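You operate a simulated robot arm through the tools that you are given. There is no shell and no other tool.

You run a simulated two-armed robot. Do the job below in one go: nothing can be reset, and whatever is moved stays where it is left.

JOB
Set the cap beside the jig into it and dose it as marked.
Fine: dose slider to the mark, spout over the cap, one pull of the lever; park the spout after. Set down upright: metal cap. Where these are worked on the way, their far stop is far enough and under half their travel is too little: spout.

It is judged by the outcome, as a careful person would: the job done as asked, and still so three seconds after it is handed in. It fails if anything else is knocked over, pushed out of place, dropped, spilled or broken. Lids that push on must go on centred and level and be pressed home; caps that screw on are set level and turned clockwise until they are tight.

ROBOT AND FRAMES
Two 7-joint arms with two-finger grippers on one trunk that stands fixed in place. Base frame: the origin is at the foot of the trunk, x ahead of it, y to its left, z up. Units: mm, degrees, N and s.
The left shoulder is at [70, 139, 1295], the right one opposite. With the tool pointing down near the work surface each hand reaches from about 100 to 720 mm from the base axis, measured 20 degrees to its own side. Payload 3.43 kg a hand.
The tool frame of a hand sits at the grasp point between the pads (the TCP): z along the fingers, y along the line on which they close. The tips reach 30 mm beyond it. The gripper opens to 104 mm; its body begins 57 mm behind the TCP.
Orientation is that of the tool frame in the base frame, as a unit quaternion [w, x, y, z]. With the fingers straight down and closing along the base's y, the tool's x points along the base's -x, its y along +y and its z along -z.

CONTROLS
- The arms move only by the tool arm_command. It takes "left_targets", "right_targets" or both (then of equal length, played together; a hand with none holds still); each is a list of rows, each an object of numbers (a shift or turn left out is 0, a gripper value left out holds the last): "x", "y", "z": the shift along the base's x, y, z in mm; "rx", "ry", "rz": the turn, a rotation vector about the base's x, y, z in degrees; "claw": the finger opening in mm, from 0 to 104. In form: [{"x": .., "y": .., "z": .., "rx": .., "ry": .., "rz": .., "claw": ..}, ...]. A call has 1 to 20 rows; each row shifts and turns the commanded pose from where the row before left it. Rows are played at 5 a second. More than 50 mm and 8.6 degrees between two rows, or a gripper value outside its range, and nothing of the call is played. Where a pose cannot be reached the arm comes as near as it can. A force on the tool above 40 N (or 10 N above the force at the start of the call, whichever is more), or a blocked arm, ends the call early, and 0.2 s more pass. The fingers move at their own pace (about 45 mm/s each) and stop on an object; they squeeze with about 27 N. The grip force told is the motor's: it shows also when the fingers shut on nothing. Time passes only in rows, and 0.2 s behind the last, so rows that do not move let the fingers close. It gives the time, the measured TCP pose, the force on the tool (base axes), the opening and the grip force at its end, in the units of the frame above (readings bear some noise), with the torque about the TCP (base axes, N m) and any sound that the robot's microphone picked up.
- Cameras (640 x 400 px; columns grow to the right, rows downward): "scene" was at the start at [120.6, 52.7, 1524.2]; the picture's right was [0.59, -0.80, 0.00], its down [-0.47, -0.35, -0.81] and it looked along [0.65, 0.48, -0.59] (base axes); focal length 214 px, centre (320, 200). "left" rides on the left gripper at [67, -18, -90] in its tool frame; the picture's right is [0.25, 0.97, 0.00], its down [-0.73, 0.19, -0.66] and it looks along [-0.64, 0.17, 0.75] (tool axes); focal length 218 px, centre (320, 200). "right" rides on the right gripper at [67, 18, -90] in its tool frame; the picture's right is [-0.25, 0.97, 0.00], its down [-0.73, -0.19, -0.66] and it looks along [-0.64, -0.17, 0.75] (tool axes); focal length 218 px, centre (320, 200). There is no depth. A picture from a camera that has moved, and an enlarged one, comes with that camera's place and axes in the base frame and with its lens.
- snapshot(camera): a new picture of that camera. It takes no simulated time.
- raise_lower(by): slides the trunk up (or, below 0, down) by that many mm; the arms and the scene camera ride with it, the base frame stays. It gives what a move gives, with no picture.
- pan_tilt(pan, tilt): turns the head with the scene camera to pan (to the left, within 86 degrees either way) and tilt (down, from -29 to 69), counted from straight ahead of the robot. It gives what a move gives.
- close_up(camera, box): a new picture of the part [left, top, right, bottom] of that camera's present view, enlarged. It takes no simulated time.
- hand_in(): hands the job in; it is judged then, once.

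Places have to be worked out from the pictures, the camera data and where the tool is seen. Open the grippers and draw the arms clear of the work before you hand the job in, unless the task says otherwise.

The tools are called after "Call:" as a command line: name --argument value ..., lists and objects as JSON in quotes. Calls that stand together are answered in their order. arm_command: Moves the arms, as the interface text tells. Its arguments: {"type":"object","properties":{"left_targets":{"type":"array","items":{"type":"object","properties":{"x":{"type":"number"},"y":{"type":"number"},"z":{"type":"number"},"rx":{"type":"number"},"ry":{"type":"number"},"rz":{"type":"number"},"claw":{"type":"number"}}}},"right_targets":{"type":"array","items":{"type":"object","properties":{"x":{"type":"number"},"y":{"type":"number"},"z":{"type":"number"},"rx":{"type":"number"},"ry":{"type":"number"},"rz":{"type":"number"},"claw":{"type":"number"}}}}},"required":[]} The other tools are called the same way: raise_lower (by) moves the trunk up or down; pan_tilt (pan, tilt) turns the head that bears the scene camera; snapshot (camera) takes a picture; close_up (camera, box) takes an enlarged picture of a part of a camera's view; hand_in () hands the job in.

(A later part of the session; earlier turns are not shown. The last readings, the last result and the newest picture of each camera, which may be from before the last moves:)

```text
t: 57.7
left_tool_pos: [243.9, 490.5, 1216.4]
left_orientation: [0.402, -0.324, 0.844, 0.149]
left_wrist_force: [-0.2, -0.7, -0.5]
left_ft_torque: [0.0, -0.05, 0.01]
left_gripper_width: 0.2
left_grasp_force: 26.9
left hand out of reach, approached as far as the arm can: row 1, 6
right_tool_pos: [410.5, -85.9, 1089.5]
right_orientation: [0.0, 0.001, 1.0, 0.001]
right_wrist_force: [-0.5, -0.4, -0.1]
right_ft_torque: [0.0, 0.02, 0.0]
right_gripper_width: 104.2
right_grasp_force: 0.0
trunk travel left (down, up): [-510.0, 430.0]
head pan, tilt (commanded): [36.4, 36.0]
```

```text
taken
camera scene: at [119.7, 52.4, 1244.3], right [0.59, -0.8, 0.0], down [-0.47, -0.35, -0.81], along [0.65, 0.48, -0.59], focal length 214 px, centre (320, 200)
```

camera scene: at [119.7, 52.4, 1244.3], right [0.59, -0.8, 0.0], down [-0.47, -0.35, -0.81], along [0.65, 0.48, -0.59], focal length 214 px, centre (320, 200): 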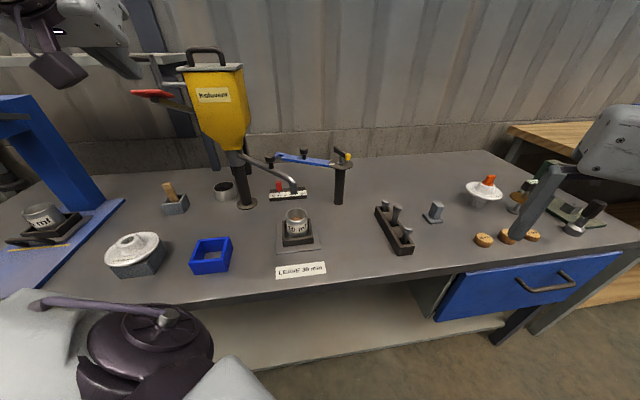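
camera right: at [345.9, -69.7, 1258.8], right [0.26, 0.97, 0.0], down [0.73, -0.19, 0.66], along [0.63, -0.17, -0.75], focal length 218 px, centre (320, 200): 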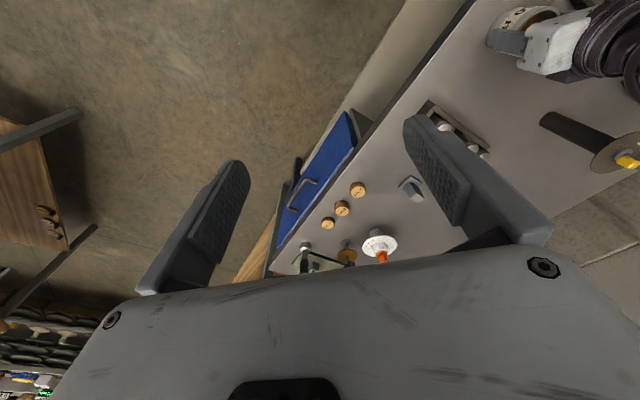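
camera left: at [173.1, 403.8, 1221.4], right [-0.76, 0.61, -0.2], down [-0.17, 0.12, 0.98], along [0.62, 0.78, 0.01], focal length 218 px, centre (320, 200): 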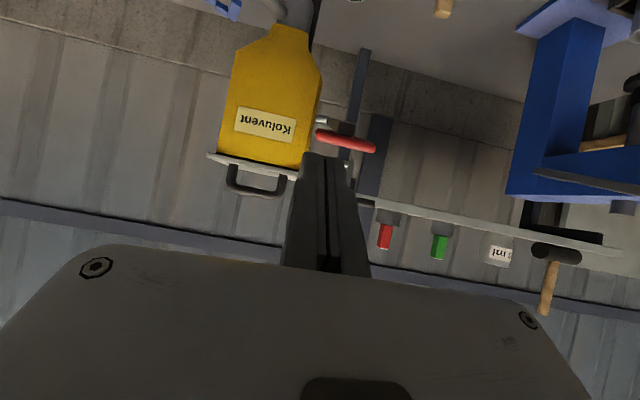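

I zoom in on the lever pad from the hand camera to fix its position.

Call:
close_up --camera "left" --box '[280, 100, 420, 190]'

Call:
close_up --camera "scene" --box '[100, 60, 220, 140]'

```text
4.44 times, centred on (350, 145) of left
camera zoom: at [173.1, 403.8, 1221.4], right [-0.76, 0.61, -0.2], down [-0.17, 0.12, 0.98], along [0.62, 0.78, 0.01], focal length 970 px, centre (187, 444)
```

zoom: 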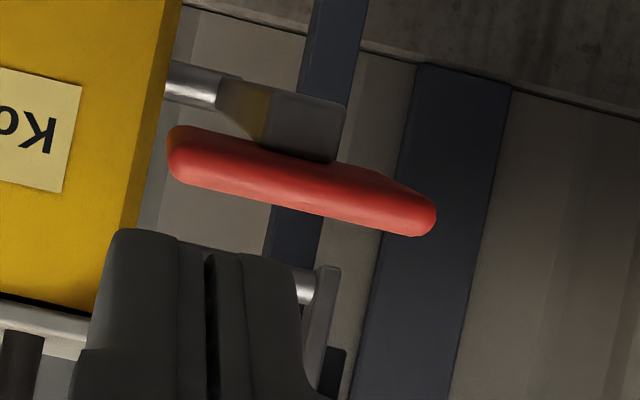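

```text
5.00 times, centred on (160, 100) of scene
camera zoom: at [119.7, 52.4, 1244.3], right [0.59, -0.8, 0.0], down [-0.47, -0.35, -0.81], along [0.65, 0.48, -0.59], focal length 1072 px, centre (1120, 700)
```

zoom: 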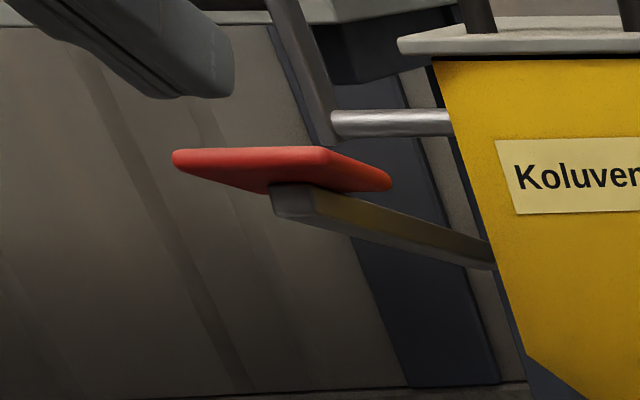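

The pad spans from its front edge (258,570)–(293,532) at z≈1177 to a back edge at z≈1160, centre about (291, 568). I straighten the hand a bit and move to hover above it.

Call:
arm_command --left_targets '[{"x": 4, "y": 8, "z": 18, "rx": -3.3, "ry": 3.75}, {"x": 8, "y": 15, "z": 8, "rx": -3.3, "ry": 3.75}, {"x": 10, "y": 20, "z": 0}, {"x": 11, "y": 22, "z": 0}, {"x": 0, "y": 0}]'

Call:
snapshot --camera "left"

Call:
close_up --camera "scene" --box '[60, 20, 260, 160]'

```text
t: 58.9
left_tool_pos: [296.4, 569.8, 1213.6]
left_orientation: [0.325, -0.336, 0.875, 0.123]
left_wrist_force: [-0.3, -1.1, -0.5]
left_ft_torque: [0.03, 0.02, 0.02]
left_gripper_width: 0.3
left_grasp_force: 26.8
left hand out of reach, approached as far as the arm can: row 1, 2
right_tool_pos: [412.4, -85.9, 1088.9]
right_orientation: [0.0, 0.0, 1.0, 0.001]
right_wrist_force: [-0.9, -0.4, 0.4]
right_ft_torque: [0.02, 0.01, 0.04]
right_gripper_width: 104.0
right_grasp_force: 0.1
trunk travel left (down, up): [-510.0, 430.0]
head pan, tilt (commanded): [36.4, 36.0]
```

```text
taken
camera left: at [226.1, 483.8, 1236.5], right [-0.79, 0.59, -0.17], down [-0.04, 0.23, 0.97], along [0.61, 0.77, -0.16], focal length 218 px, centre (320, 200)
```

left: 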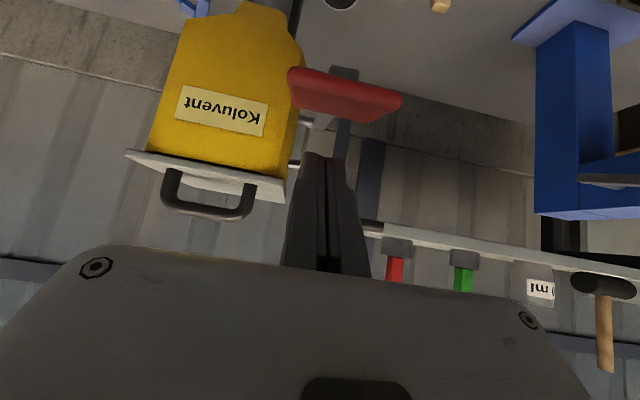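

```text
2.86 times, centred on (160, 90) of scene
camera zoom: at [119.8, 51.8, 1244.3], right [0.59, -0.8, 0.0], down [-0.47, -0.35, -0.81], along [0.65, 0.48, -0.59], focal length 613 px, centre (777, 514)
```

zoom: 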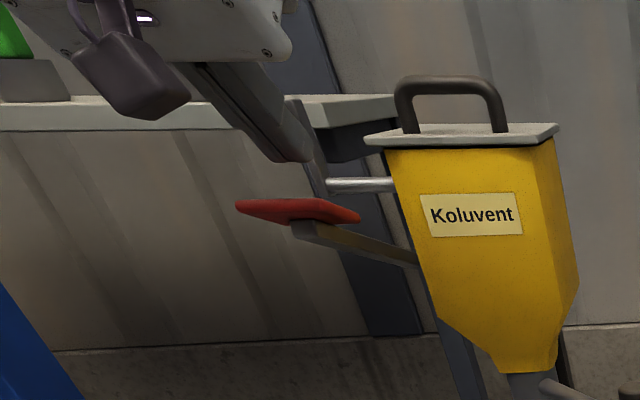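

The tip is about 19 mm too far back over the pad. I shift it forward over the pad's centre and check.

Call:
arm_command --left_targets '[{"x": -7.5, "y": -6, "z": 3}, {"x": -7.5, "y": -6, "z": 3}, {"x": 0, "y": 0}]'

Call:
snapshot --camera "left"

Call:
close_up --camera "scene" --box '[60, 20, 260, 160]'

```text
t: 59.7
left_tool_pos: [280.9, 557.6, 1218.5]
left_orientation: [0.325, -0.336, 0.876, 0.122]
left_wrist_force: [-0.2, -0.7, 0.7]
left_ft_torque: [0.01, 0.02, -0.03]
left_gripper_width: 0.0
left_grasp_force: 26.6
right_tool_pos: [412.9, -86.3, 1088.6]
right_orientation: [-0.001, 0.001, 1.0, 0.0]
right_wrist_force: [-0.2, -0.2, 0.4]
right_ft_torque: [-0.02, 0.02, 0.01]
right_gripper_width: 104.1
right_grasp_force: 0.0
trunk travel left (down, up): [-510.0, 430.0]
head pan, tilt (commanded): [36.4, 36.0]
```

```text
taken
camera left: at [211.6, 472.9, 1242.3], right [-0.79, 0.59, -0.17], down [-0.04, 0.23, 0.97], along [0.61, 0.77, -0.16], focal length 218 px, centre (320, 200)
```

left: 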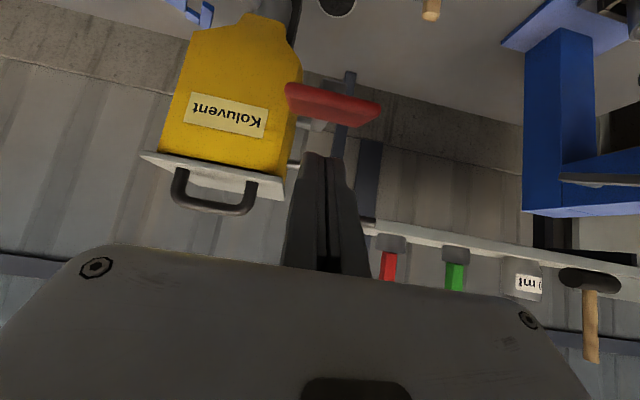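

```text
2.86 times, centred on (160, 90) of scene
camera zoom: at [120.9, 53.0, 1244.1], right [0.59, -0.8, 0.0], down [-0.47, -0.35, -0.81], along [0.65, 0.48, -0.59], focal length 613 px, centre (777, 514)
```

zoom: 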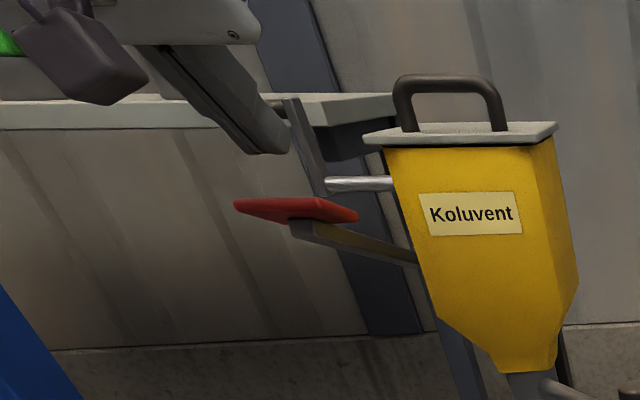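

The fingertip is centred above the pad. Before the one pull I verify once more the slider, spout and cap.

Call:
close_up --camera "scene" --box '[220, 150, 348, 250]'

Call:
close_up --camera "scene" --box '[262, 172, 318, 207]'

```text
4.00 times, centred on (284, 200) of scene
camera zoom: at [120.9, 53.0, 1244.1], right [0.59, -0.8, 0.0], down [-0.47, -0.35, -0.81], along [0.65, 0.48, -0.59], focal length 858 px, centre (464, 200)
```

zoom: 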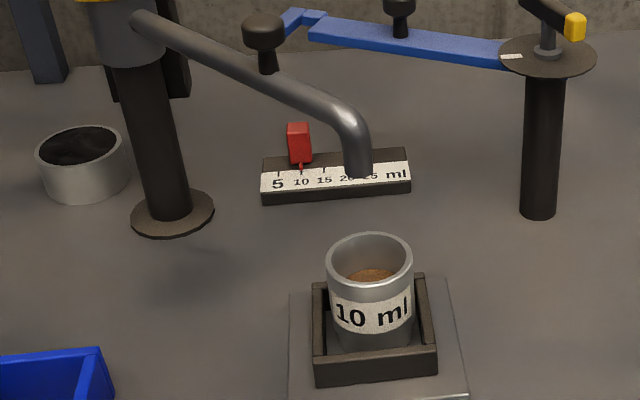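

```text
11.43 times, centred on (290, 190) of scene
camera zoom: at [120.9, 53.0, 1244.1], right [0.59, -0.8, 0.0], down [-0.47, -0.35, -0.81], along [0.65, 0.48, -0.59], focal length 2451 px, centre (663, 320)
```

zoom: 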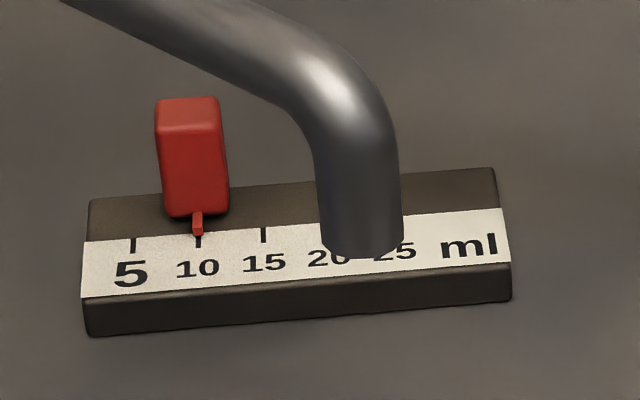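

All set: slider at 10, outlet above the cap, cap in the jig. Now the single pull: I press the pad straight down until the stop.

Call:
arm_command --left_targets '[{"z": -7}, {"z": -7}, {"x": -0.7, "y": -0.7, "z": -7}, {"x": -0.7, "y": -0.7, "z": -7}, {"x": -0.7, "y": -0.7, "z": -7}, {"x": -0.7, "y": -0.7, "z": -7}, {"x": -0.7, "y": -0.7, "z": -7}, {"x": -0.7, "y": -0.7, "z": -7}, {"z": -7}, {"z": -7}, {"z": -7}, {"z": -7}]'

Call:
close_up --camera "scene" --box '[60, 20, 260, 160]'

Call:
snapshot --camera "left"

```text
t: 62.3
left_tool_pos: [273.6, 556.6, 1135.8]
left_orientation: [0.325, -0.336, 0.876, 0.122]
left_wrist_force: [0.6, -1.3, 2.2]
left_ft_torque: [-0.02, 0.0, -0.02]
left_gripper_width: 5.8
left_grasp_force: 34.7
right_tool_pos: [411.7, -86.5, 1088.8]
right_orientation: [0.0, 0.001, 1.0, 0.001]
right_wrist_force: [-0.3, 0.2, -0.4]
right_ft_torque: [0.01, 0.01, 0.03]
right_gripper_width: 104.0
right_grasp_force: 0.1
trunk travel left (down, up): [-510.0, 430.0]
head pan, tilt (commanded): [36.4, 36.0]
```

```text
2.86 times, centred on (160, 90) of scene
camera zoom: at [120.3, 52.4, 1244.2], right [0.59, -0.8, 0.0], down [-0.47, -0.35, -0.81], along [0.65, 0.48, -0.59], focal length 613 px, centre (777, 514)
```

zoom: 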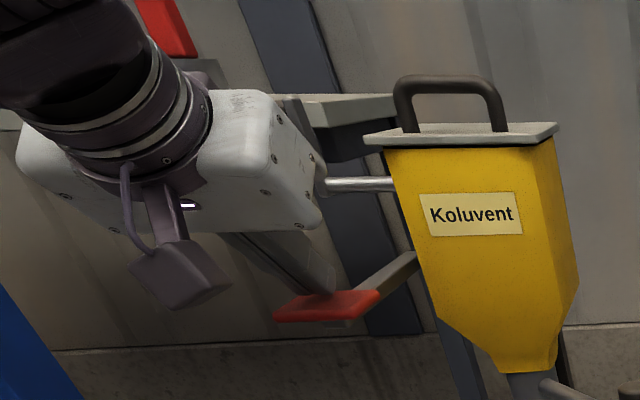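

```text
taken
camera left: at [204.5, 470.5, 1160.0], right [-0.79, 0.59, -0.17], down [-0.04, 0.23, 0.97], along [0.61, 0.77, -0.16], focal length 218 px, centre (320, 200)
```

left: 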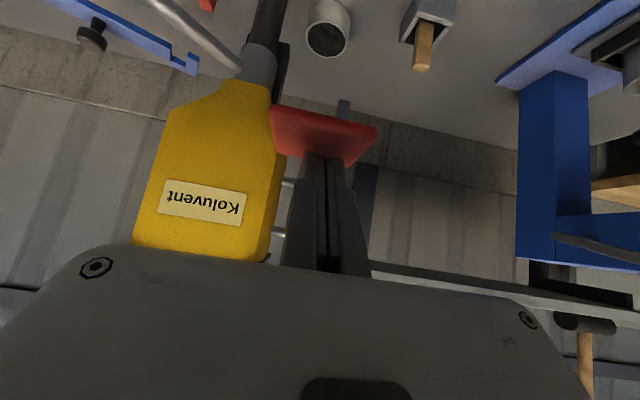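

The lever moves down easily with about 2 N. I continue the same stroke down until it meets its stop.

Call:
arm_command --left_targets '[{"z": -6}, {"z": -6}, {"z": -6}, {"z": -6}, {"x": 0.5, "y": 0.5, "z": -6}, {"x": 0.5, "y": 0.5, "z": -6}, {"x": 0.5, "y": 0.5, "z": -6}, {"x": 0.5, "y": 0.5, "z": -6}, {"x": 0.5, "y": 0.5, "z": -6}]'

Call:
close_up --camera "scene" --box '[60, 20, 260, 160]'

Call:
snapshot --camera "left"

Call:
close_up --camera "scene" --box '[260, 170, 356, 250]'

```text
t: 64.3
left_tool_pos: [277.5, 557.9, 1081.5]
left_orientation: [0.325, -0.335, 0.876, 0.122]
left_wrist_force: [0.7, -0.5, 2.1]
left_ft_torque: [-0.01, -0.02, 0.01]
left_gripper_width: 0.1
left_grasp_force: 35.0
right_tool_pos: [412.5, -85.9, 1089.3]
right_orientation: [-0.001, 0.0, 1.0, 0.001]
right_wrist_force: [-0.1, -0.5, -0.9]
right_ft_torque: [0.0, 0.02, 0.0]
right_gripper_width: 104.1
right_grasp_force: 0.1
trunk travel left (down, up): [-510.0, 430.0]
head pan, tilt (commanded): [36.4, 36.0]
```

```text
2.86 times, centred on (160, 90) of scene
camera zoom: at [120.4, 52.1, 1244.2], right [0.59, -0.8, 0.0], down [-0.47, -0.35, -0.81], along [0.65, 0.48, -0.59], focal length 613 px, centre (777, 514)
```

zoom: 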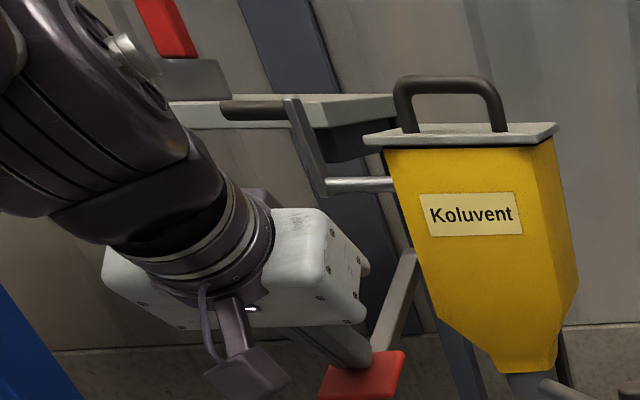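

```text
taken
camera left: at [209.1, 472.4, 1105.5], right [-0.79, 0.59, -0.17], down [-0.04, 0.23, 0.97], along [0.61, 0.77, -0.16], focal length 218 px, centre (320, 200)
```

left: 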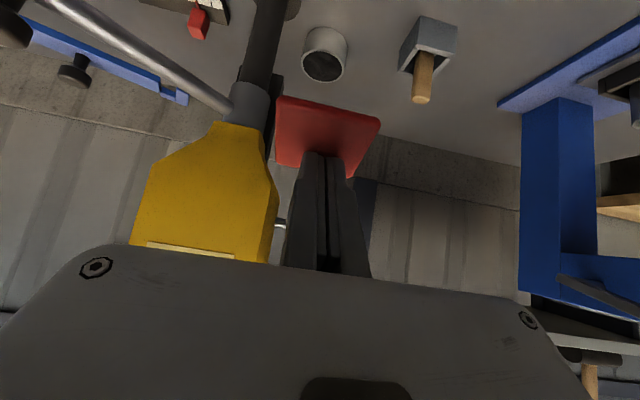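

```text
5.00 times, centred on (308, 210) of scene
camera zoom: at [120.4, 52.1, 1244.2], right [0.59, -0.8, 0.0], down [-0.47, -0.35, -0.81], along [0.65, 0.48, -0.59], focal length 1072 px, centre (380, 150)
```

zoom: 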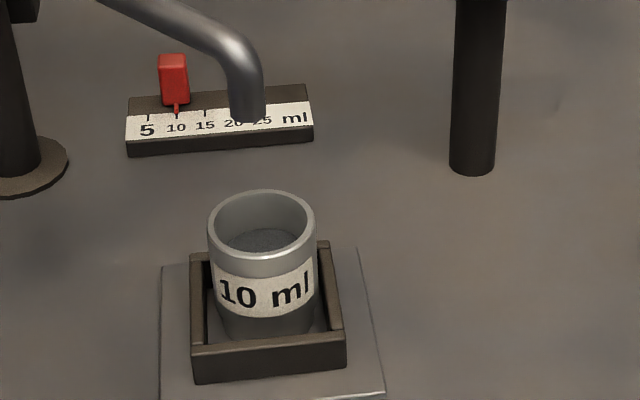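

The cap's content has turned grey — the dose has come out. I look closer at the cap and the lever before releasing.

Call:
close_up --camera "scene" --box '[286, 200, 334, 240]'

Call:
close_up --camera "left" --box '[220, 60, 420, 200]'

```text
10.00 times, centred on (310, 220) of scene
camera zoom: at [120.4, 52.1, 1244.2], right [0.59, -0.8, 0.0], down [-0.47, -0.35, -0.81], along [0.65, 0.48, -0.59], focal length 2145 px, centre (420, 0)
```

zoom: 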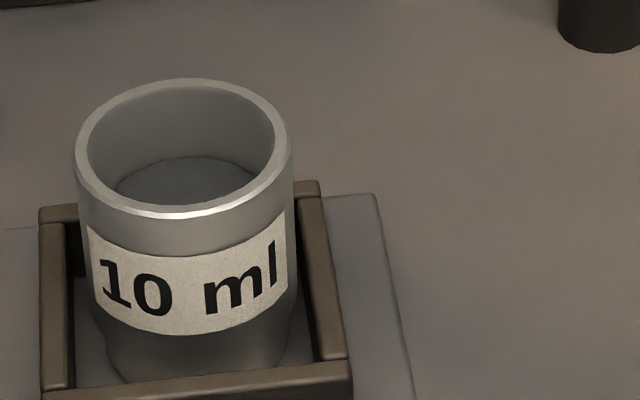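

```text
2.86 times, centred on (320, 130) of left
camera zoom: at [209.1, 472.4, 1105.5], right [-0.79, 0.59, -0.17], down [-0.04, 0.23, 0.97], along [0.61, 0.77, -0.16], focal length 624 px, centre (320, 400)
```

zoom: 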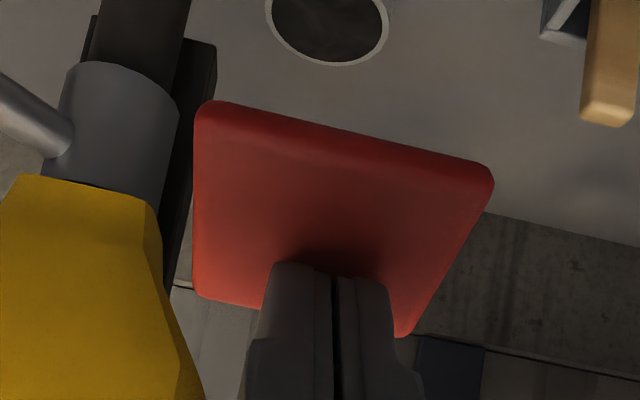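

The dose is in the cap. I now let the lever return by raising the hand smoothly straight up.

Call:
arm_command --left_targets '[{"z": 8}, {"z": 8}, {"x": -0.7, "y": -0.7, "z": 9}, {"x": -0.7, "y": -0.7, "z": 9}, {"x": -0.7, "y": -0.7, "z": 9}, {"z": 10}, {"z": 10}, {"z": 10}, {"z": 12}, {"z": 12}, {"z": 12}, {"z": 12}, {"z": 12}, {"z": 12}, {"z": 0}]'

Call:
close_up --camera "scene" --box '[60, 20, 260, 160]'

Call:
snapshot --camera "left"

```text
t: 67.5
left_tool_pos: [274.5, 557.3, 1227.3]
left_orientation: [0.326, -0.336, 0.875, 0.122]
left_wrist_force: [-0.4, -0.5, 0.3]
left_ft_torque: [0.0, 0.02, -0.01]
left_gripper_width: 0.0
left_grasp_force: 35.2
right_tool_pos: [411.1, -86.1, 1090.3]
right_orientation: [-0.001, 0.001, 1.0, 0.0]
right_wrist_force: [0.4, 0.1, 0.1]
right_ft_torque: [0.02, 0.0, 0.02]
right_gripper_width: 104.0
right_grasp_force: 0.0
trunk travel left (down, up): [-510.0, 430.0]
head pan, tilt (commanded): [36.4, 36.0]
```

```text
2.86 times, centred on (160, 90) of scene
camera zoom: at [120.5, 52.8, 1244.2], right [0.59, -0.8, 0.0], down [-0.47, -0.35, -0.81], along [0.65, 0.48, -0.59], focal length 613 px, centre (777, 514)
```

zoom: 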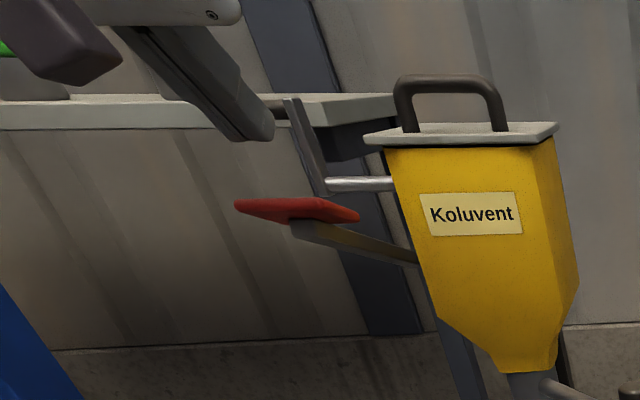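

```text
taken
camera left: at [205.6, 471.7, 1249.4], right [-0.79, 0.59, -0.17], down [-0.04, 0.23, 0.97], along [0.61, 0.77, -0.16], focal length 218 px, centre (320, 200)
```

left: 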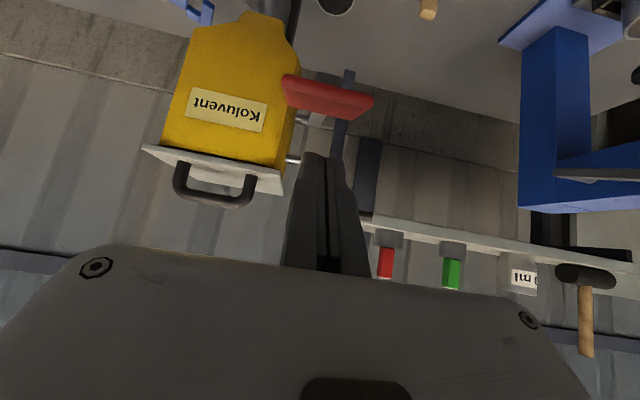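

The lever is back at its rest position. Now I go back to the spout to park it: first retreat from the lever and down, reversing my earlier path.

Call:
arm_command --left_targets '[{"x": -12, "y": -20, "z": 0}, {"x": -12, "y": -20, "z": 0}, {"x": -4, "y": -13, "z": -5, "rx": 3.3, "ry": -3.75}, {"x": -4, "y": -13, "z": -5, "rx": 3.3, "ry": -3.75}, {"x": 5, "y": -15, "z": -40, "rz": -5}, {"x": 5, "y": -15, "z": -40, "rz": -5, "claw": 62}, {"x": 5, "y": -15, "z": -35, "rz": -5, "claw": 62}, {"x": 0, "y": 0}]'

Call:
snapshot --camera "left"

Call:
snapshot --camera "scene"

```text
t: 69.3
left_tool_pos: [268.2, 459.3, 1084.2]
left_orientation: [0.416, -0.211, 0.879, 0.097]
left_wrist_force: [-0.2, 0.8, -0.2]
left_ft_torque: [-0.02, -0.01, -0.03]
left_gripper_width: 61.9
left_grasp_force: 0.0
left hand out of reach, approached as far as the arm can: row 1, 2, 7
right_tool_pos: [411.7, -86.9, 1089.3]
right_orientation: [-0.001, 0.001, 1.0, 0.0]
right_wrist_force: [-0.2, 0.3, 0.3]
right_ft_torque: [-0.03, 0.01, 0.01]
right_gripper_width: 103.6
right_grasp_force: 0.1
trunk travel left (down, up): [-510.0, 430.0]
head pan, tilt (commanded): [36.4, 36.0]
```

```text
taken
camera left: at [175.6, 393.0, 1088.1], right [-0.58, 0.79, -0.2], down [-0.13, 0.16, 0.98], along [0.8, 0.59, 0.01], focal length 218 px, centre (320, 200)
```

left: 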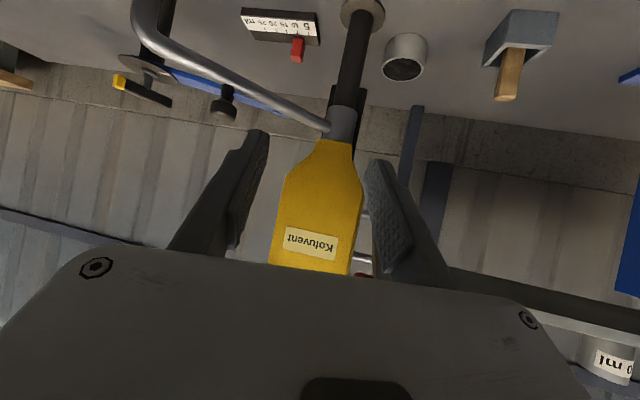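

```text
taken
camera scene: at [121.0, 52.7, 1244.1], right [0.59, -0.8, 0.0], down [-0.47, -0.35, -0.81], along [0.65, 0.48, -0.59], focal length 214 px, centre (320, 200)
```

scene: 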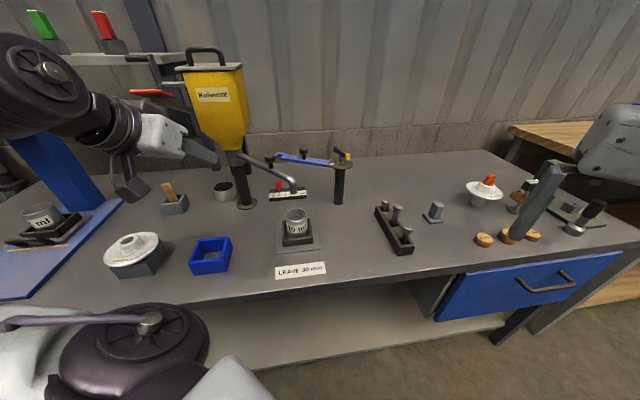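

I continue down to the pre-grasp point in front of the knob.

Call:
arm_command --left_targets '[{"x": 25, "y": -13, "z": -15, "rz": -5}, {"x": 25, "y": -13, "z": -15, "rz": -5}, {"x": 25, "y": -13, "z": -15, "rz": -5}, {"x": 5, "y": 0, "z": -8}, {"x": 0, "y": 0}]'

Call:
snapshot --camera "left"

```text
t: 70.5
left_tool_pos: [344.9, 423.7, 1039.7]
left_orientation: [0.425, -0.097, 0.899, 0.042]
left_wrist_force: [0.2, 0.0, 0.5]
left_ft_torque: [-0.01, -0.01, -0.01]
left_gripper_width: 62.1
left_grasp_force: 0.1
left hand out of reach, approached as far as the arm can: row 1
right_tool_pos: [413.1, -85.5, 1088.7]
right_orientation: [-0.001, 0.001, 1.0, -0.001]
right_wrist_force: [0.3, -0.4, -0.3]
right_ft_torque: [0.02, -0.01, -0.01]
right_gripper_width: 104.0
right_grasp_force: 0.0
trunk travel left (down, up): [-510.0, 430.0]
head pan, tilt (commanded): [36.4, 36.0]
```

```text
taken
camera left: at [239.4, 383.8, 1043.8], right [-0.36, 0.91, -0.2], down [-0.08, 0.18, 0.98], along [0.93, 0.37, 0.01], focal length 218 px, centre (320, 200)
```

left: 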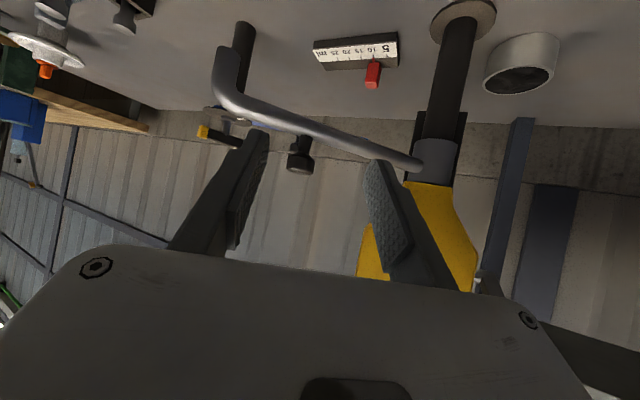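

The spout knob is at about (435, 433, 1017). I align sideways and advance toward it with the fingers open around it.

Call:
arm_command --left_targets '[{"x": 2, "y": -8.5, "z": -4}, {"x": 18, "y": 3.6, "z": -4}, {"x": 18, "y": 3.6, "z": -3}, {"x": 18, "y": 3.6, "z": 0}, {"x": 0, "y": 0}]'

Call:
close_up --camera "left" --box '[200, 60, 440, 230]'

```text
t: 71.7
left_tool_pos: [403.7, 429.2, 1033.7]
left_orientation: [0.425, -0.095, 0.899, 0.042]
left_wrist_force: [0.5, 0.0, -0.8]
left_ft_torque: [0.0, -0.02, 0.0]
left_gripper_width: 62.0
left_grasp_force: 0.1
left hand out of reach, approached as far as the arm can: row 1
right_tool_pos: [411.1, -86.7, 1089.6]
right_orientation: [0.0, 0.001, 1.0, 0.002]
right_wrist_force: [0.1, 0.6, 0.2]
right_ft_torque: [0.0, 0.0, -0.01]
right_gripper_width: 104.3
right_grasp_force: 0.0
trunk travel left (down, up): [-510.0, 430.0]
head pan, tilt (commanded): [36.4, 36.0]
```

```text
2.35 times, centred on (320, 145) of left
camera zoom: at [298.4, 389.0, 1037.0], right [-0.36, 0.91, -0.2], down [-0.08, 0.18, 0.98], along [0.93, 0.37, 0.01], focal length 514 px, centre (320, 329)
```

zoom: 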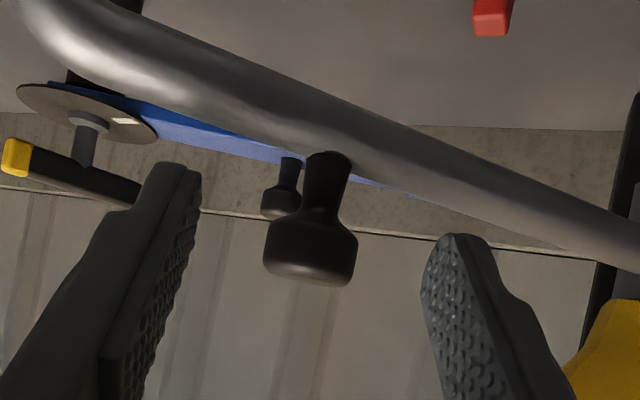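

The knob is about 16 mm ahead, nearly centred. I advance, lower 4 mm and close on it.

Call:
arm_command --left_targets '[{"x": 8, "y": 0.8, "z": -2}, {"x": 8, "y": 0.8, "z": -2}, {"x": 0}, {"claw": 15}, {"claw": 15}, {"claw": 15}, {"claw": 15}]'

Call:
close_up --camera "left" --box '[200, 60, 440, 230]'

```text
t: 73.3
left_tool_pos: [418.1, 432.3, 1027.5]
left_orientation: [0.425, -0.096, 0.899, 0.042]
left_wrist_force: [-0.3, 4.8, -0.8]
left_ft_torque: [0.14, 0.06, 0.19]
left_gripper_width: 24.7
left_grasp_force: 45.3
right_tool_pos: [411.5, -85.6, 1088.5]
right_orientation: [-0.001, 0.001, 1.0, 0.001]
right_wrist_force: [0.0, -1.2, 0.6]
right_ft_torque: [0.03, -0.02, 0.02]
right_gripper_width: 103.9
right_grasp_force: 0.0
trunk travel left (down, up): [-510.0, 430.0]
head pan, tilt (commanded): [36.4, 36.0]
```

```text
2.35 times, centred on (320, 145) of left
camera zoom: at [313.9, 392.0, 1031.9], right [-0.36, 0.91, -0.2], down [-0.08, 0.18, 0.98], along [0.93, 0.37, 0.01], focal length 514 px, centre (320, 329)
```

zoom: 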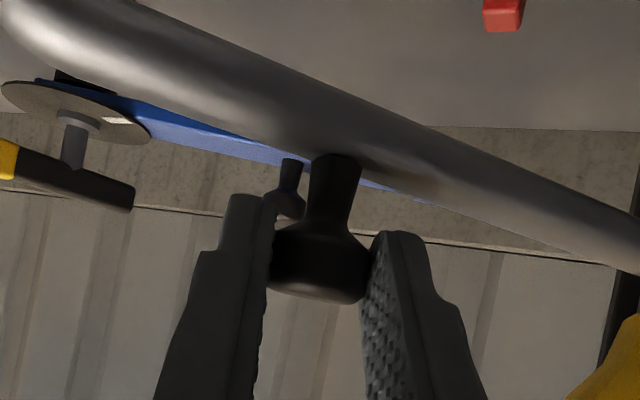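

Gripped again. I start the return swing with a small pull along the fitted arc and check the force and grip.

Call:
arm_command --left_targets '[{"x": -7, "y": 0.6}, {"x": -7, "y": 0.8}, {"x": -7, "y": 1}, {"x": 0, "y": 0}]'

Call:
close_up --camera "left" --box '[80, 0, 520, 280]'

```text
t: 74.3
left_tool_pos: [401.0, 434.9, 1027.4]
left_orientation: [0.424, -0.094, 0.9, 0.041]
left_wrist_force: [4.5, -0.9, -5.1]
left_ft_torque: [-0.03, -0.71, -0.58]
left_gripper_width: 24.8
left_grasp_force: 44.5
right_tool_pos: [413.7, -85.9, 1088.6]
right_orientation: [-0.001, 0.001, 1.0, 0.0]
right_wrist_force: [0.2, 0.0, 0.0]
right_ft_torque: [0.01, -0.01, -0.04]
right_gripper_width: 104.0
right_grasp_force: 0.1
trunk travel left (down, up): [-510.0, 430.0]
head pan, tilt (commanded): [36.4, 36.0]
```

```text
1.43 times, centred on (300, 140) of left
camera zoom: at [294.7, 394.1, 1032.1], right [-0.36, 0.91, -0.2], down [-0.08, 0.18, 0.98], along [0.93, 0.36, 0.01], focal length 312 px, centre (349, 286)
```

zoom: 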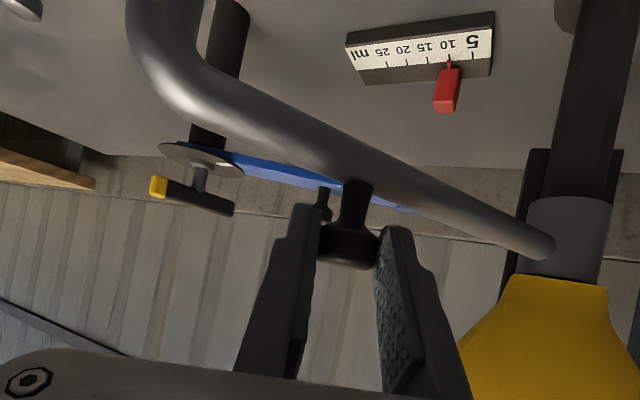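

It follows with about 5 N. I continue the return arc to about 232°.

Call:
arm_command --left_targets '[{"x": -12, "y": 1.8}, {"x": -13, "y": 3.5}, {"x": -13, "y": 5}, {"x": -12.5, "y": 6.2}, {"x": -12, "y": 7.5}, {"x": -11.5, "y": 8.5}, {"x": 0, "y": 0}]'

Call:
close_up --camera "left" --box '[80, 0, 520, 280]'

```text
t: 75.9
left_tool_pos: [322.9, 465.4, 1028.6]
left_orientation: [0.424, -0.096, 0.9, 0.043]
left_wrist_force: [-9.9, -9.8, -7.2]
left_ft_torque: [-0.28, 0.06, 0.1]
left_gripper_width: 24.6
left_grasp_force: 45.0
right_tool_pos: [410.1, -86.3, 1089.3]
right_orientation: [0.0, 0.001, 1.0, 0.0]
right_wrist_force: [-0.6, -1.0, -1.0]
right_ft_torque: [0.0, -0.01, 0.0]
right_gripper_width: 103.7
right_grasp_force: 0.0
trunk travel left (down, up): [-510.0, 430.0]
head pan, tilt (commanded): [36.4, 36.0]
```

```text
1.43 times, centred on (300, 140) of left
camera zoom: at [217.2, 425.3, 1032.4], right [-0.36, 0.91, -0.2], down [-0.08, 0.18, 0.98], along [0.93, 0.37, 0.01], focal length 312 px, centre (349, 286)
```

zoom: 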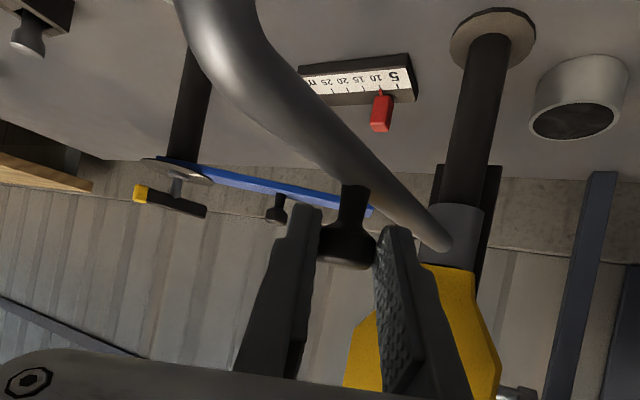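

The radial load is about 14 N, so I loosen to let the hand settle, then re-grip.

Call:
arm_command --left_targets '[{"claw": 40}, {"claw": 40}]'

Call:
close_up --camera "left" --box '[200, 60, 440, 230]'

```text
t: 76.5
left_tool_pos: [324.6, 467.3, 1029.7]
left_orientation: [0.426, -0.095, 0.899, 0.042]
left_wrist_force: [0.6, -0.7, -0.9]
left_ft_torque: [-0.01, 0.01, 0.0]
left_gripper_width: 39.9
left_grasp_force: 0.0
right_tool_pos: [411.2, -85.4, 1088.9]
right_orientation: [-0.001, 0.001, 1.0, 0.0]
right_wrist_force: [-0.3, 0.4, -0.9]
right_ft_torque: [0.0, -0.03, -0.02]
right_gripper_width: 104.2
right_grasp_force: 0.1
trunk travel left (down, up): [-510.0, 430.0]
head pan, tilt (commanded): [36.4, 36.0]
```

```text
2.35 times, centred on (320, 145) of left
camera zoom: at [219.3, 426.8, 1033.0], right [-0.36, 0.91, -0.2], down [-0.08, 0.18, 0.98], along [0.93, 0.37, 0.01], focal length 514 px, centre (320, 329)
```

zoom: 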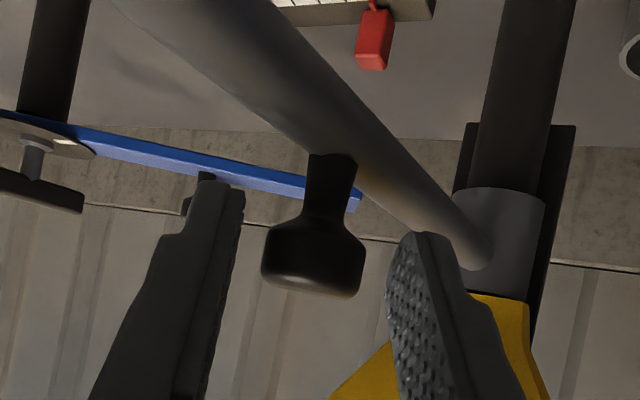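

Settled with no load; the refit path has centre (421, 597), radius 162 for the hand. I re-grip and follow it to about 205°.

Call:
arm_command --left_targets '[{"claw": 15}, {"claw": 15}, {"claw": 15}, {"x": -9.3, "y": 7.3}, {"x": -8.9, "y": 7.8}, {"x": -9.3, "y": 10.5}, {"x": -8.8, "y": 11.2}, {"x": -7.5, "y": 12}, {"x": -6.6, "y": 12.4}, {"x": 0, "y": 0}]'

Call:
close_up --camera "left" --box '[80, 0, 520, 280]'

```text
t: 78.7
left_tool_pos: [272.9, 527.3, 1028.2]
left_orientation: [0.426, -0.096, 0.899, 0.043]
left_wrist_force: [-1.0, -2.5, 0.2]
left_ft_torque: [0.35, -0.14, -0.09]
left_gripper_width: 25.2
left_grasp_force: 45.1
right_tool_pos: [410.8, -86.6, 1090.3]
right_orientation: [0.0, 0.001, 1.0, 0.001]
right_wrist_force: [-0.4, 0.1, -0.1]
right_ft_torque: [0.02, -0.03, -0.02]
right_gripper_width: 104.1
right_grasp_force: 0.0
trunk travel left (down, up): [-510.0, 430.0]
head pan, tilt (commanded): [36.4, 36.0]
```

```text
1.43 times, centred on (300, 140) of left
camera zoom: at [167.0, 487.6, 1032.5], right [-0.36, 0.91, -0.2], down [-0.08, 0.18, 0.98], along [0.93, 0.37, 0.01], focal length 312 px, centre (349, 286)
```

zoom: 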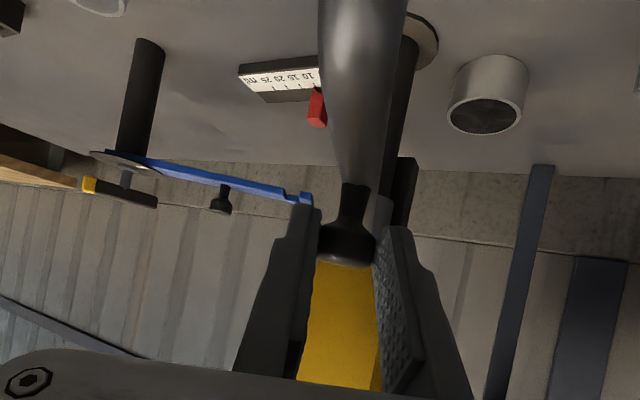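

Very small forces with this path. I continue along it to about 175°.

Call:
arm_command --left_targets '[{"x": -5.4, "y": 13}, {"x": -4.3, "y": 13.6}, {"x": -3.1, "y": 13.8}, {"x": -1.8, "y": 14}, {"x": -0.6, "y": 14.1}, {"x": 0.6, "y": 14.1}, {"x": 0, "y": 0}]'

Call:
close_up --camera "left" --box '[80, 0, 520, 280]'

Call:
snapshot --camera "scene"

```text
t: 80.3
left_tool_pos: [258.3, 609.8, 1029.2]
left_orientation: [0.426, -0.095, 0.899, 0.043]
left_wrist_force: [0.9, -0.9, 5.4]
left_ft_torque: [0.41, -0.23, -0.14]
left_gripper_width: 25.2
left_grasp_force: 44.8
right_tool_pos: [412.2, -86.5, 1089.0]
right_orientation: [0.0, 0.002, 1.0, 0.001]
right_wrist_force: [0.1, 0.1, 0.6]
right_ft_torque: [-0.02, -0.02, -0.02]
right_gripper_width: 103.9
right_grasp_force: 0.2
trunk travel left (down, up): [-510.0, 430.0]
head pan, tilt (commanded): [36.4, 36.0]
```

```text
1.43 times, centred on (300, 140) of left
camera zoom: at [152.9, 570.4, 1032.2], right [-0.36, 0.91, -0.2], down [-0.09, 0.18, 0.98], along [0.93, 0.37, 0.01], focal length 312 px, centre (349, 286)
```

zoom: 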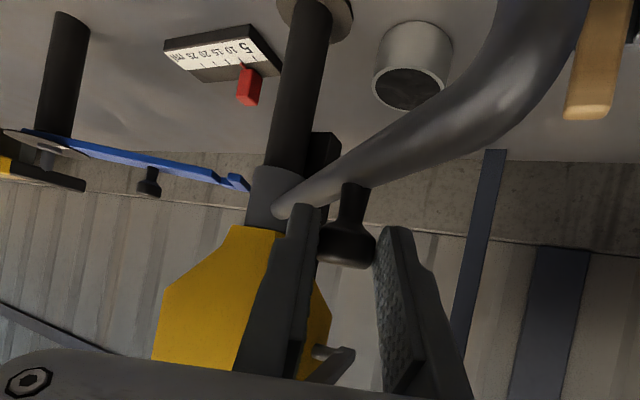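

```text
taken
camera scene: at [120.1, 51.6, 1244.3], right [0.59, -0.8, 0.0], down [-0.47, -0.35, -0.81], along [0.65, 0.48, -0.59], focal length 214 px, centre (320, 200)
```

scene: 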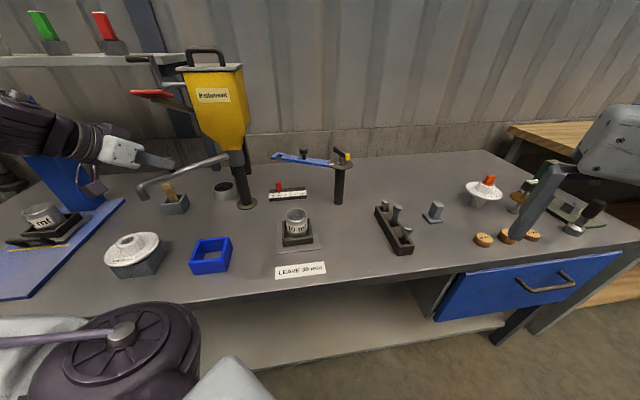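

Still light. I continue toward the parked position, to about 145°, then check before the stop.

Call:
arm_command --left_targets '[{"x": 1.9, "y": 14.5}, {"x": 3, "y": 13.8}, {"x": 4.3, "y": 13.5}, {"x": 5.4, "y": 13.1}, {"x": 6.5, "y": 12.5}, {"x": 7.6, "y": 11.9}, {"x": 0, "y": 0}]'

Call:
close_up --camera "left" --box '[80, 0, 520, 280]'

```text
t: 81.9
left_tool_pos: [287.3, 689.4, 1027.8]
left_orientation: [0.425, -0.095, 0.899, 0.042]
left_wrist_force: [-1.7, 0.2, 4.6]
left_ft_torque: [0.31, 0.19, -0.09]
left_gripper_width: 24.9
left_grasp_force: 44.8
right_tool_pos: [411.4, -86.9, 1089.9]
right_orientation: [-0.001, 0.001, 1.0, 0.001]
right_wrist_force: [0.3, -0.1, -1.6]
right_ft_torque: [-0.01, 0.0, 0.04]
right_gripper_width: 104.1
right_grasp_force: 0.0
trunk travel left (down, up): [-510.0, 430.0]
head pan, tilt (commanded): [36.4, 36.0]
```

```text
1.43 times, centred on (300, 140) of left
camera zoom: at [182.0, 649.1, 1031.6], right [-0.36, 0.91, -0.2], down [-0.08, 0.18, 0.98], along [0.93, 0.37, 0.01], focal length 312 px, centre (349, 286)
```

zoom: 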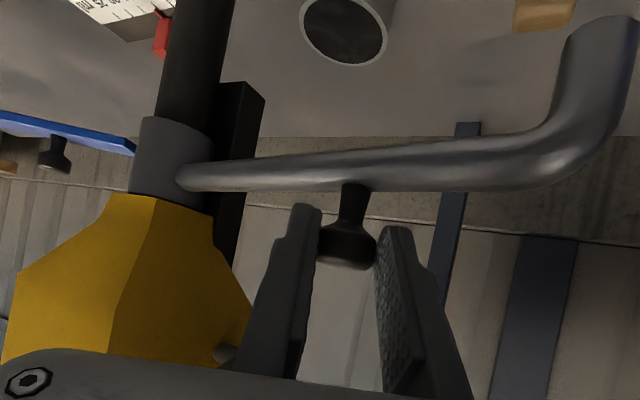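

Nearly home. I push on along the arc toward the near stop, watching the force.

Call:
arm_command --left_targets '[{"x": 5.5, "y": 7.5}, {"x": 5.5, "y": 6.5}, {"x": 4, "y": 4.5}, {"x": 3, "y": 3}, {"x": 0, "y": 0}]'

Call:
close_up --camera "left" --box '[80, 0, 520, 280]'

```text
t: 83.1
left_tool_pos: [307.5, 711.7, 1027.2]
left_orientation: [0.426, -0.095, 0.899, 0.042]
left_wrist_force: [-2.4, -0.3, 0.4]
left_ft_torque: [0.38, -0.25, -0.24]
left_gripper_width: 25.3
left_grasp_force: 45.4
right_tool_pos: [411.8, -85.9, 1088.9]
right_orientation: [0.0, 0.001, 1.0, 0.002]
right_wrist_force: [-0.4, 0.5, 0.3]
right_ft_torque: [0.01, 0.0, -0.03]
right_gripper_width: 104.1
right_grasp_force: 0.0
trunk travel left (down, up): [-510.0, 430.0]
head pan, tilt (commanded): [36.4, 36.0]
```

```text
1.43 times, centred on (300, 140) of left
camera zoom: at [201.4, 671.7, 1031.6], right [-0.36, 0.91, -0.2], down [-0.08, 0.18, 0.98], along [0.93, 0.37, 0.01], focal length 312 px, centre (349, 286)
```

zoom: 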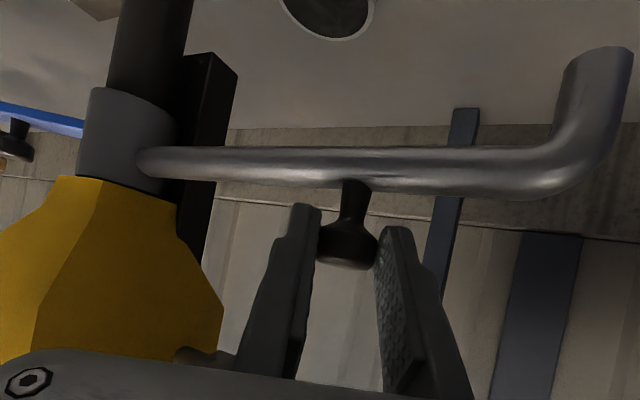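

Very close to the original parked angle, with no stop felt yet. I push a few millimetres more.

Call:
arm_command --left_targets '[{"x": 2.7, "y": 3}, {"x": 2.7, "y": 3}, {"x": 0, "y": 0}]'

Call:
close_up --camera "left" --box '[80, 0, 520, 280]'

```text
t: 83.9
left_tool_pos: [312.0, 717.6, 1027.6]
left_orientation: [0.425, -0.095, 0.899, 0.042]
left_wrist_force: [-0.1, -3.0, 0.1]
left_ft_torque: [-0.11, 0.44, -0.23]
left_gripper_width: 25.4
left_grasp_force: 45.2
right_tool_pos: [410.9, -87.0, 1088.7]
right_orientation: [0.0, 0.001, 1.0, 0.001]
right_wrist_force: [0.1, -0.3, 0.9]
right_ft_torque: [0.02, 0.01, 0.02]
right_gripper_width: 103.9
right_grasp_force: 0.1
trunk travel left (down, up): [-510.0, 430.0]
head pan, tilt (commanded): [36.4, 36.0]
```

```text
1.43 times, centred on (300, 140) of left
camera zoom: at [206.9, 676.8, 1031.7], right [-0.36, 0.91, -0.2], down [-0.08, 0.18, 0.98], along [0.93, 0.37, 0.01], focal length 312 px, centre (349, 286)
```

zoom: 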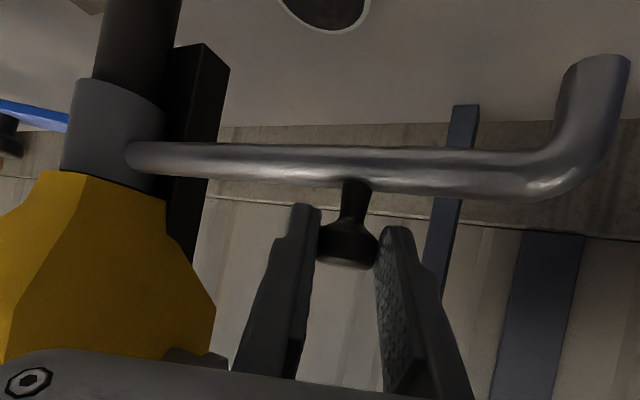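

I compare the spout's present position with the picture taken before I first moved it, using the same enlarged scene view.

Call:
close_up --camera "scene" --box '[120, 110, 220, 180]'

Call:
close_up --camera "scene" --box '[60, 80, 260, 220]'

```text
5.71 times, centred on (170, 145) of scene
camera zoom: at [120.6, 52.0, 1244.2], right [0.59, -0.8, 0.0], down [-0.47, -0.35, -0.81], along [0.65, 0.48, -0.59], focal length 1226 px, centre (1177, 514)
```

zoom: 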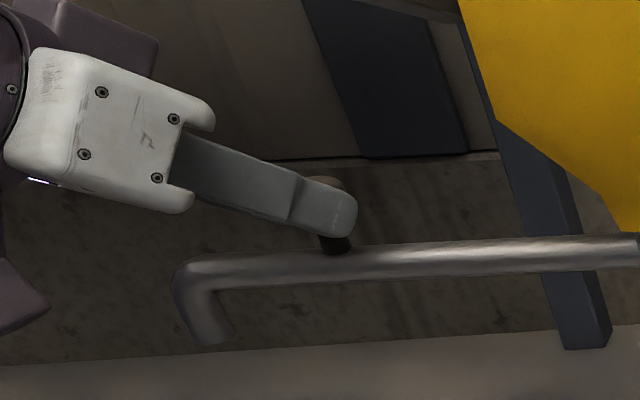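

```text
2.86 times, centred on (160, 150) of scene
camera zoom: at [120.6, 52.0, 1244.2], right [0.59, -0.8, 0.0], down [-0.47, -0.35, -0.81], along [0.65, 0.48, -0.59], focal length 613 px, centre (777, 343)
```

zoom: 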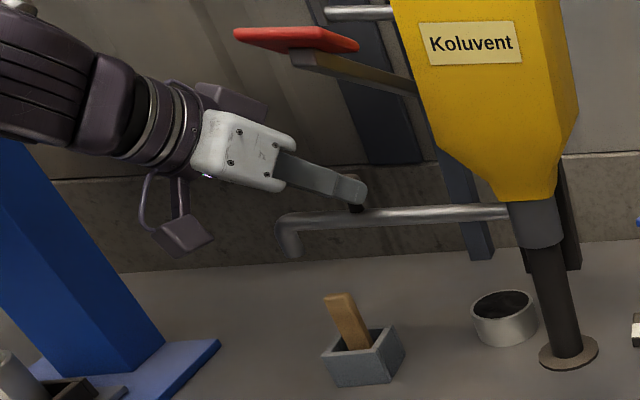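

The spout is about 4° beyond where it was parked originally. I bring it back those ~12 mm at the knob to match its original parked position.

Call:
arm_command --left_targets '[{"x": -4, "y": -4.3}, {"x": -4, "y": -4.3}, {"x": 0, "y": 0}]'

Call:
close_up --camera "scene" --box '[120, 110, 220, 180]'

Call:
close_up --camera "left" --box '[200, 80, 440, 230]'

```text
t: 84.7
left_tool_pos: [303.9, 707.9, 1026.8]
left_orientation: [0.424, -0.096, 0.9, 0.043]
left_wrist_force: [1.8, 2.2, 2.1]
left_ft_torque: [0.44, 0.0, 0.3]
left_gripper_width: 25.2
left_grasp_force: 45.0
right_tool_pos: [412.3, -85.1, 1089.7]
right_orientation: [-0.001, 0.001, 1.0, 0.0]
right_wrist_force: [0.3, 0.8, 0.5]
right_ft_torque: [0.02, 0.01, -0.01]
right_gripper_width: 103.9
right_grasp_force: 0.0
trunk travel left (down, up): [-510.0, 430.0]
head pan, tilt (commanded): [36.4, 36.0]
```

```text
5.71 times, centred on (170, 145) of scene
camera zoom: at [120.6, 52.8, 1244.2], right [0.59, -0.8, 0.0], down [-0.47, -0.35, -0.81], along [0.65, 0.48, -0.59], focal length 1226 px, centre (1177, 514)
```

zoom: 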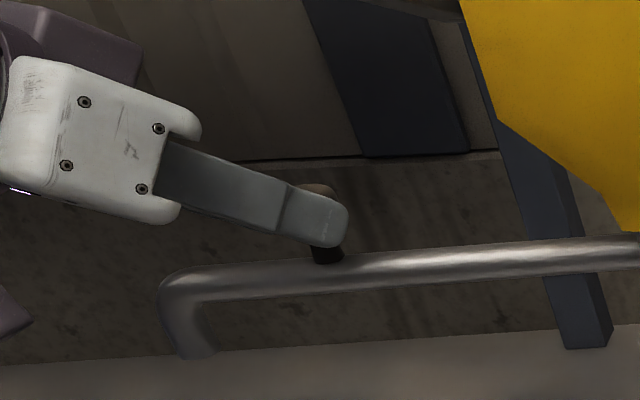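

```text
2.67 times, centred on (320, 155) of left
camera zoom: at [198.3, 668.5, 1031.5], right [-0.36, 0.91, -0.2], down [-0.08, 0.18, 0.98], along [0.93, 0.37, 0.01], focal length 582 px, centre (320, 320)
```

zoom: 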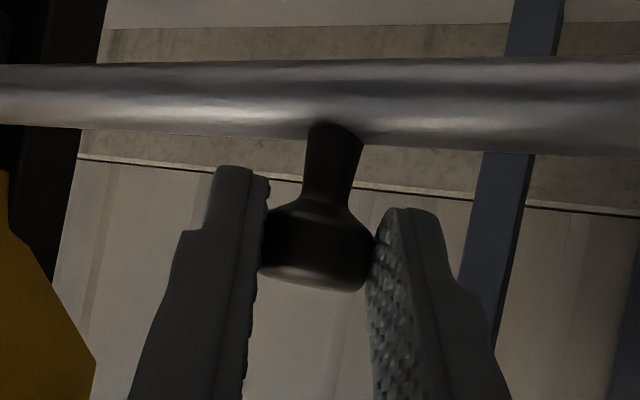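

It is now about 1.4° short of the original. I move it 4 mm back.

Call:
arm_command --left_targets '[{"x": 1.4, "y": 1.5}, {"x": 1.4, "y": 1.5}, {"x": 0, "y": 0}]'

Call:
close_up --camera "scene" --box '[120, 110, 220, 180]'

```text
t: 85.5
left_tool_pos: [307.3, 710.6, 1027.5]
left_orientation: [0.425, -0.094, 0.899, 0.041]
left_wrist_force: [-0.6, -1.4, 3.7]
left_ft_torque: [0.32, 0.14, -0.22]
left_gripper_width: 25.3
left_grasp_force: 44.8
right_tool_pos: [411.2, -86.8, 1089.2]
right_orientation: [0.0, 0.0, 1.0, 0.001]
right_wrist_force: [0.1, 1.5, 0.3]
right_ft_torque: [0.01, -0.02, -0.01]
right_gripper_width: 104.0
right_grasp_force: 0.1
trunk travel left (down, up): [-510.0, 430.0]
head pan, tilt (commanded): [36.4, 36.0]
```

```text
5.71 times, centred on (170, 145) of scene
camera zoom: at [120.0, 51.6, 1244.3], right [0.59, -0.8, 0.0], down [-0.47, -0.35, -0.81], along [0.65, 0.48, -0.59], focal length 1226 px, centre (1177, 514)
```

zoom: 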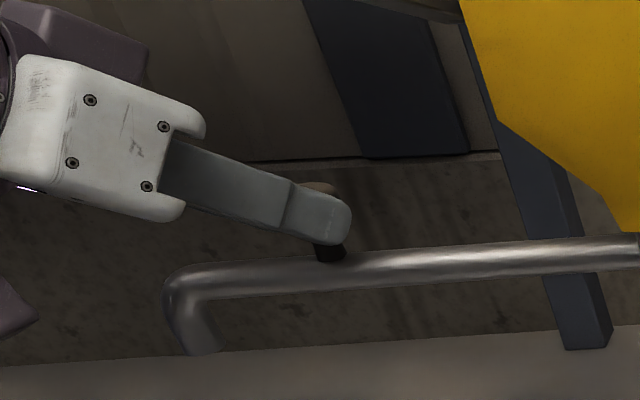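

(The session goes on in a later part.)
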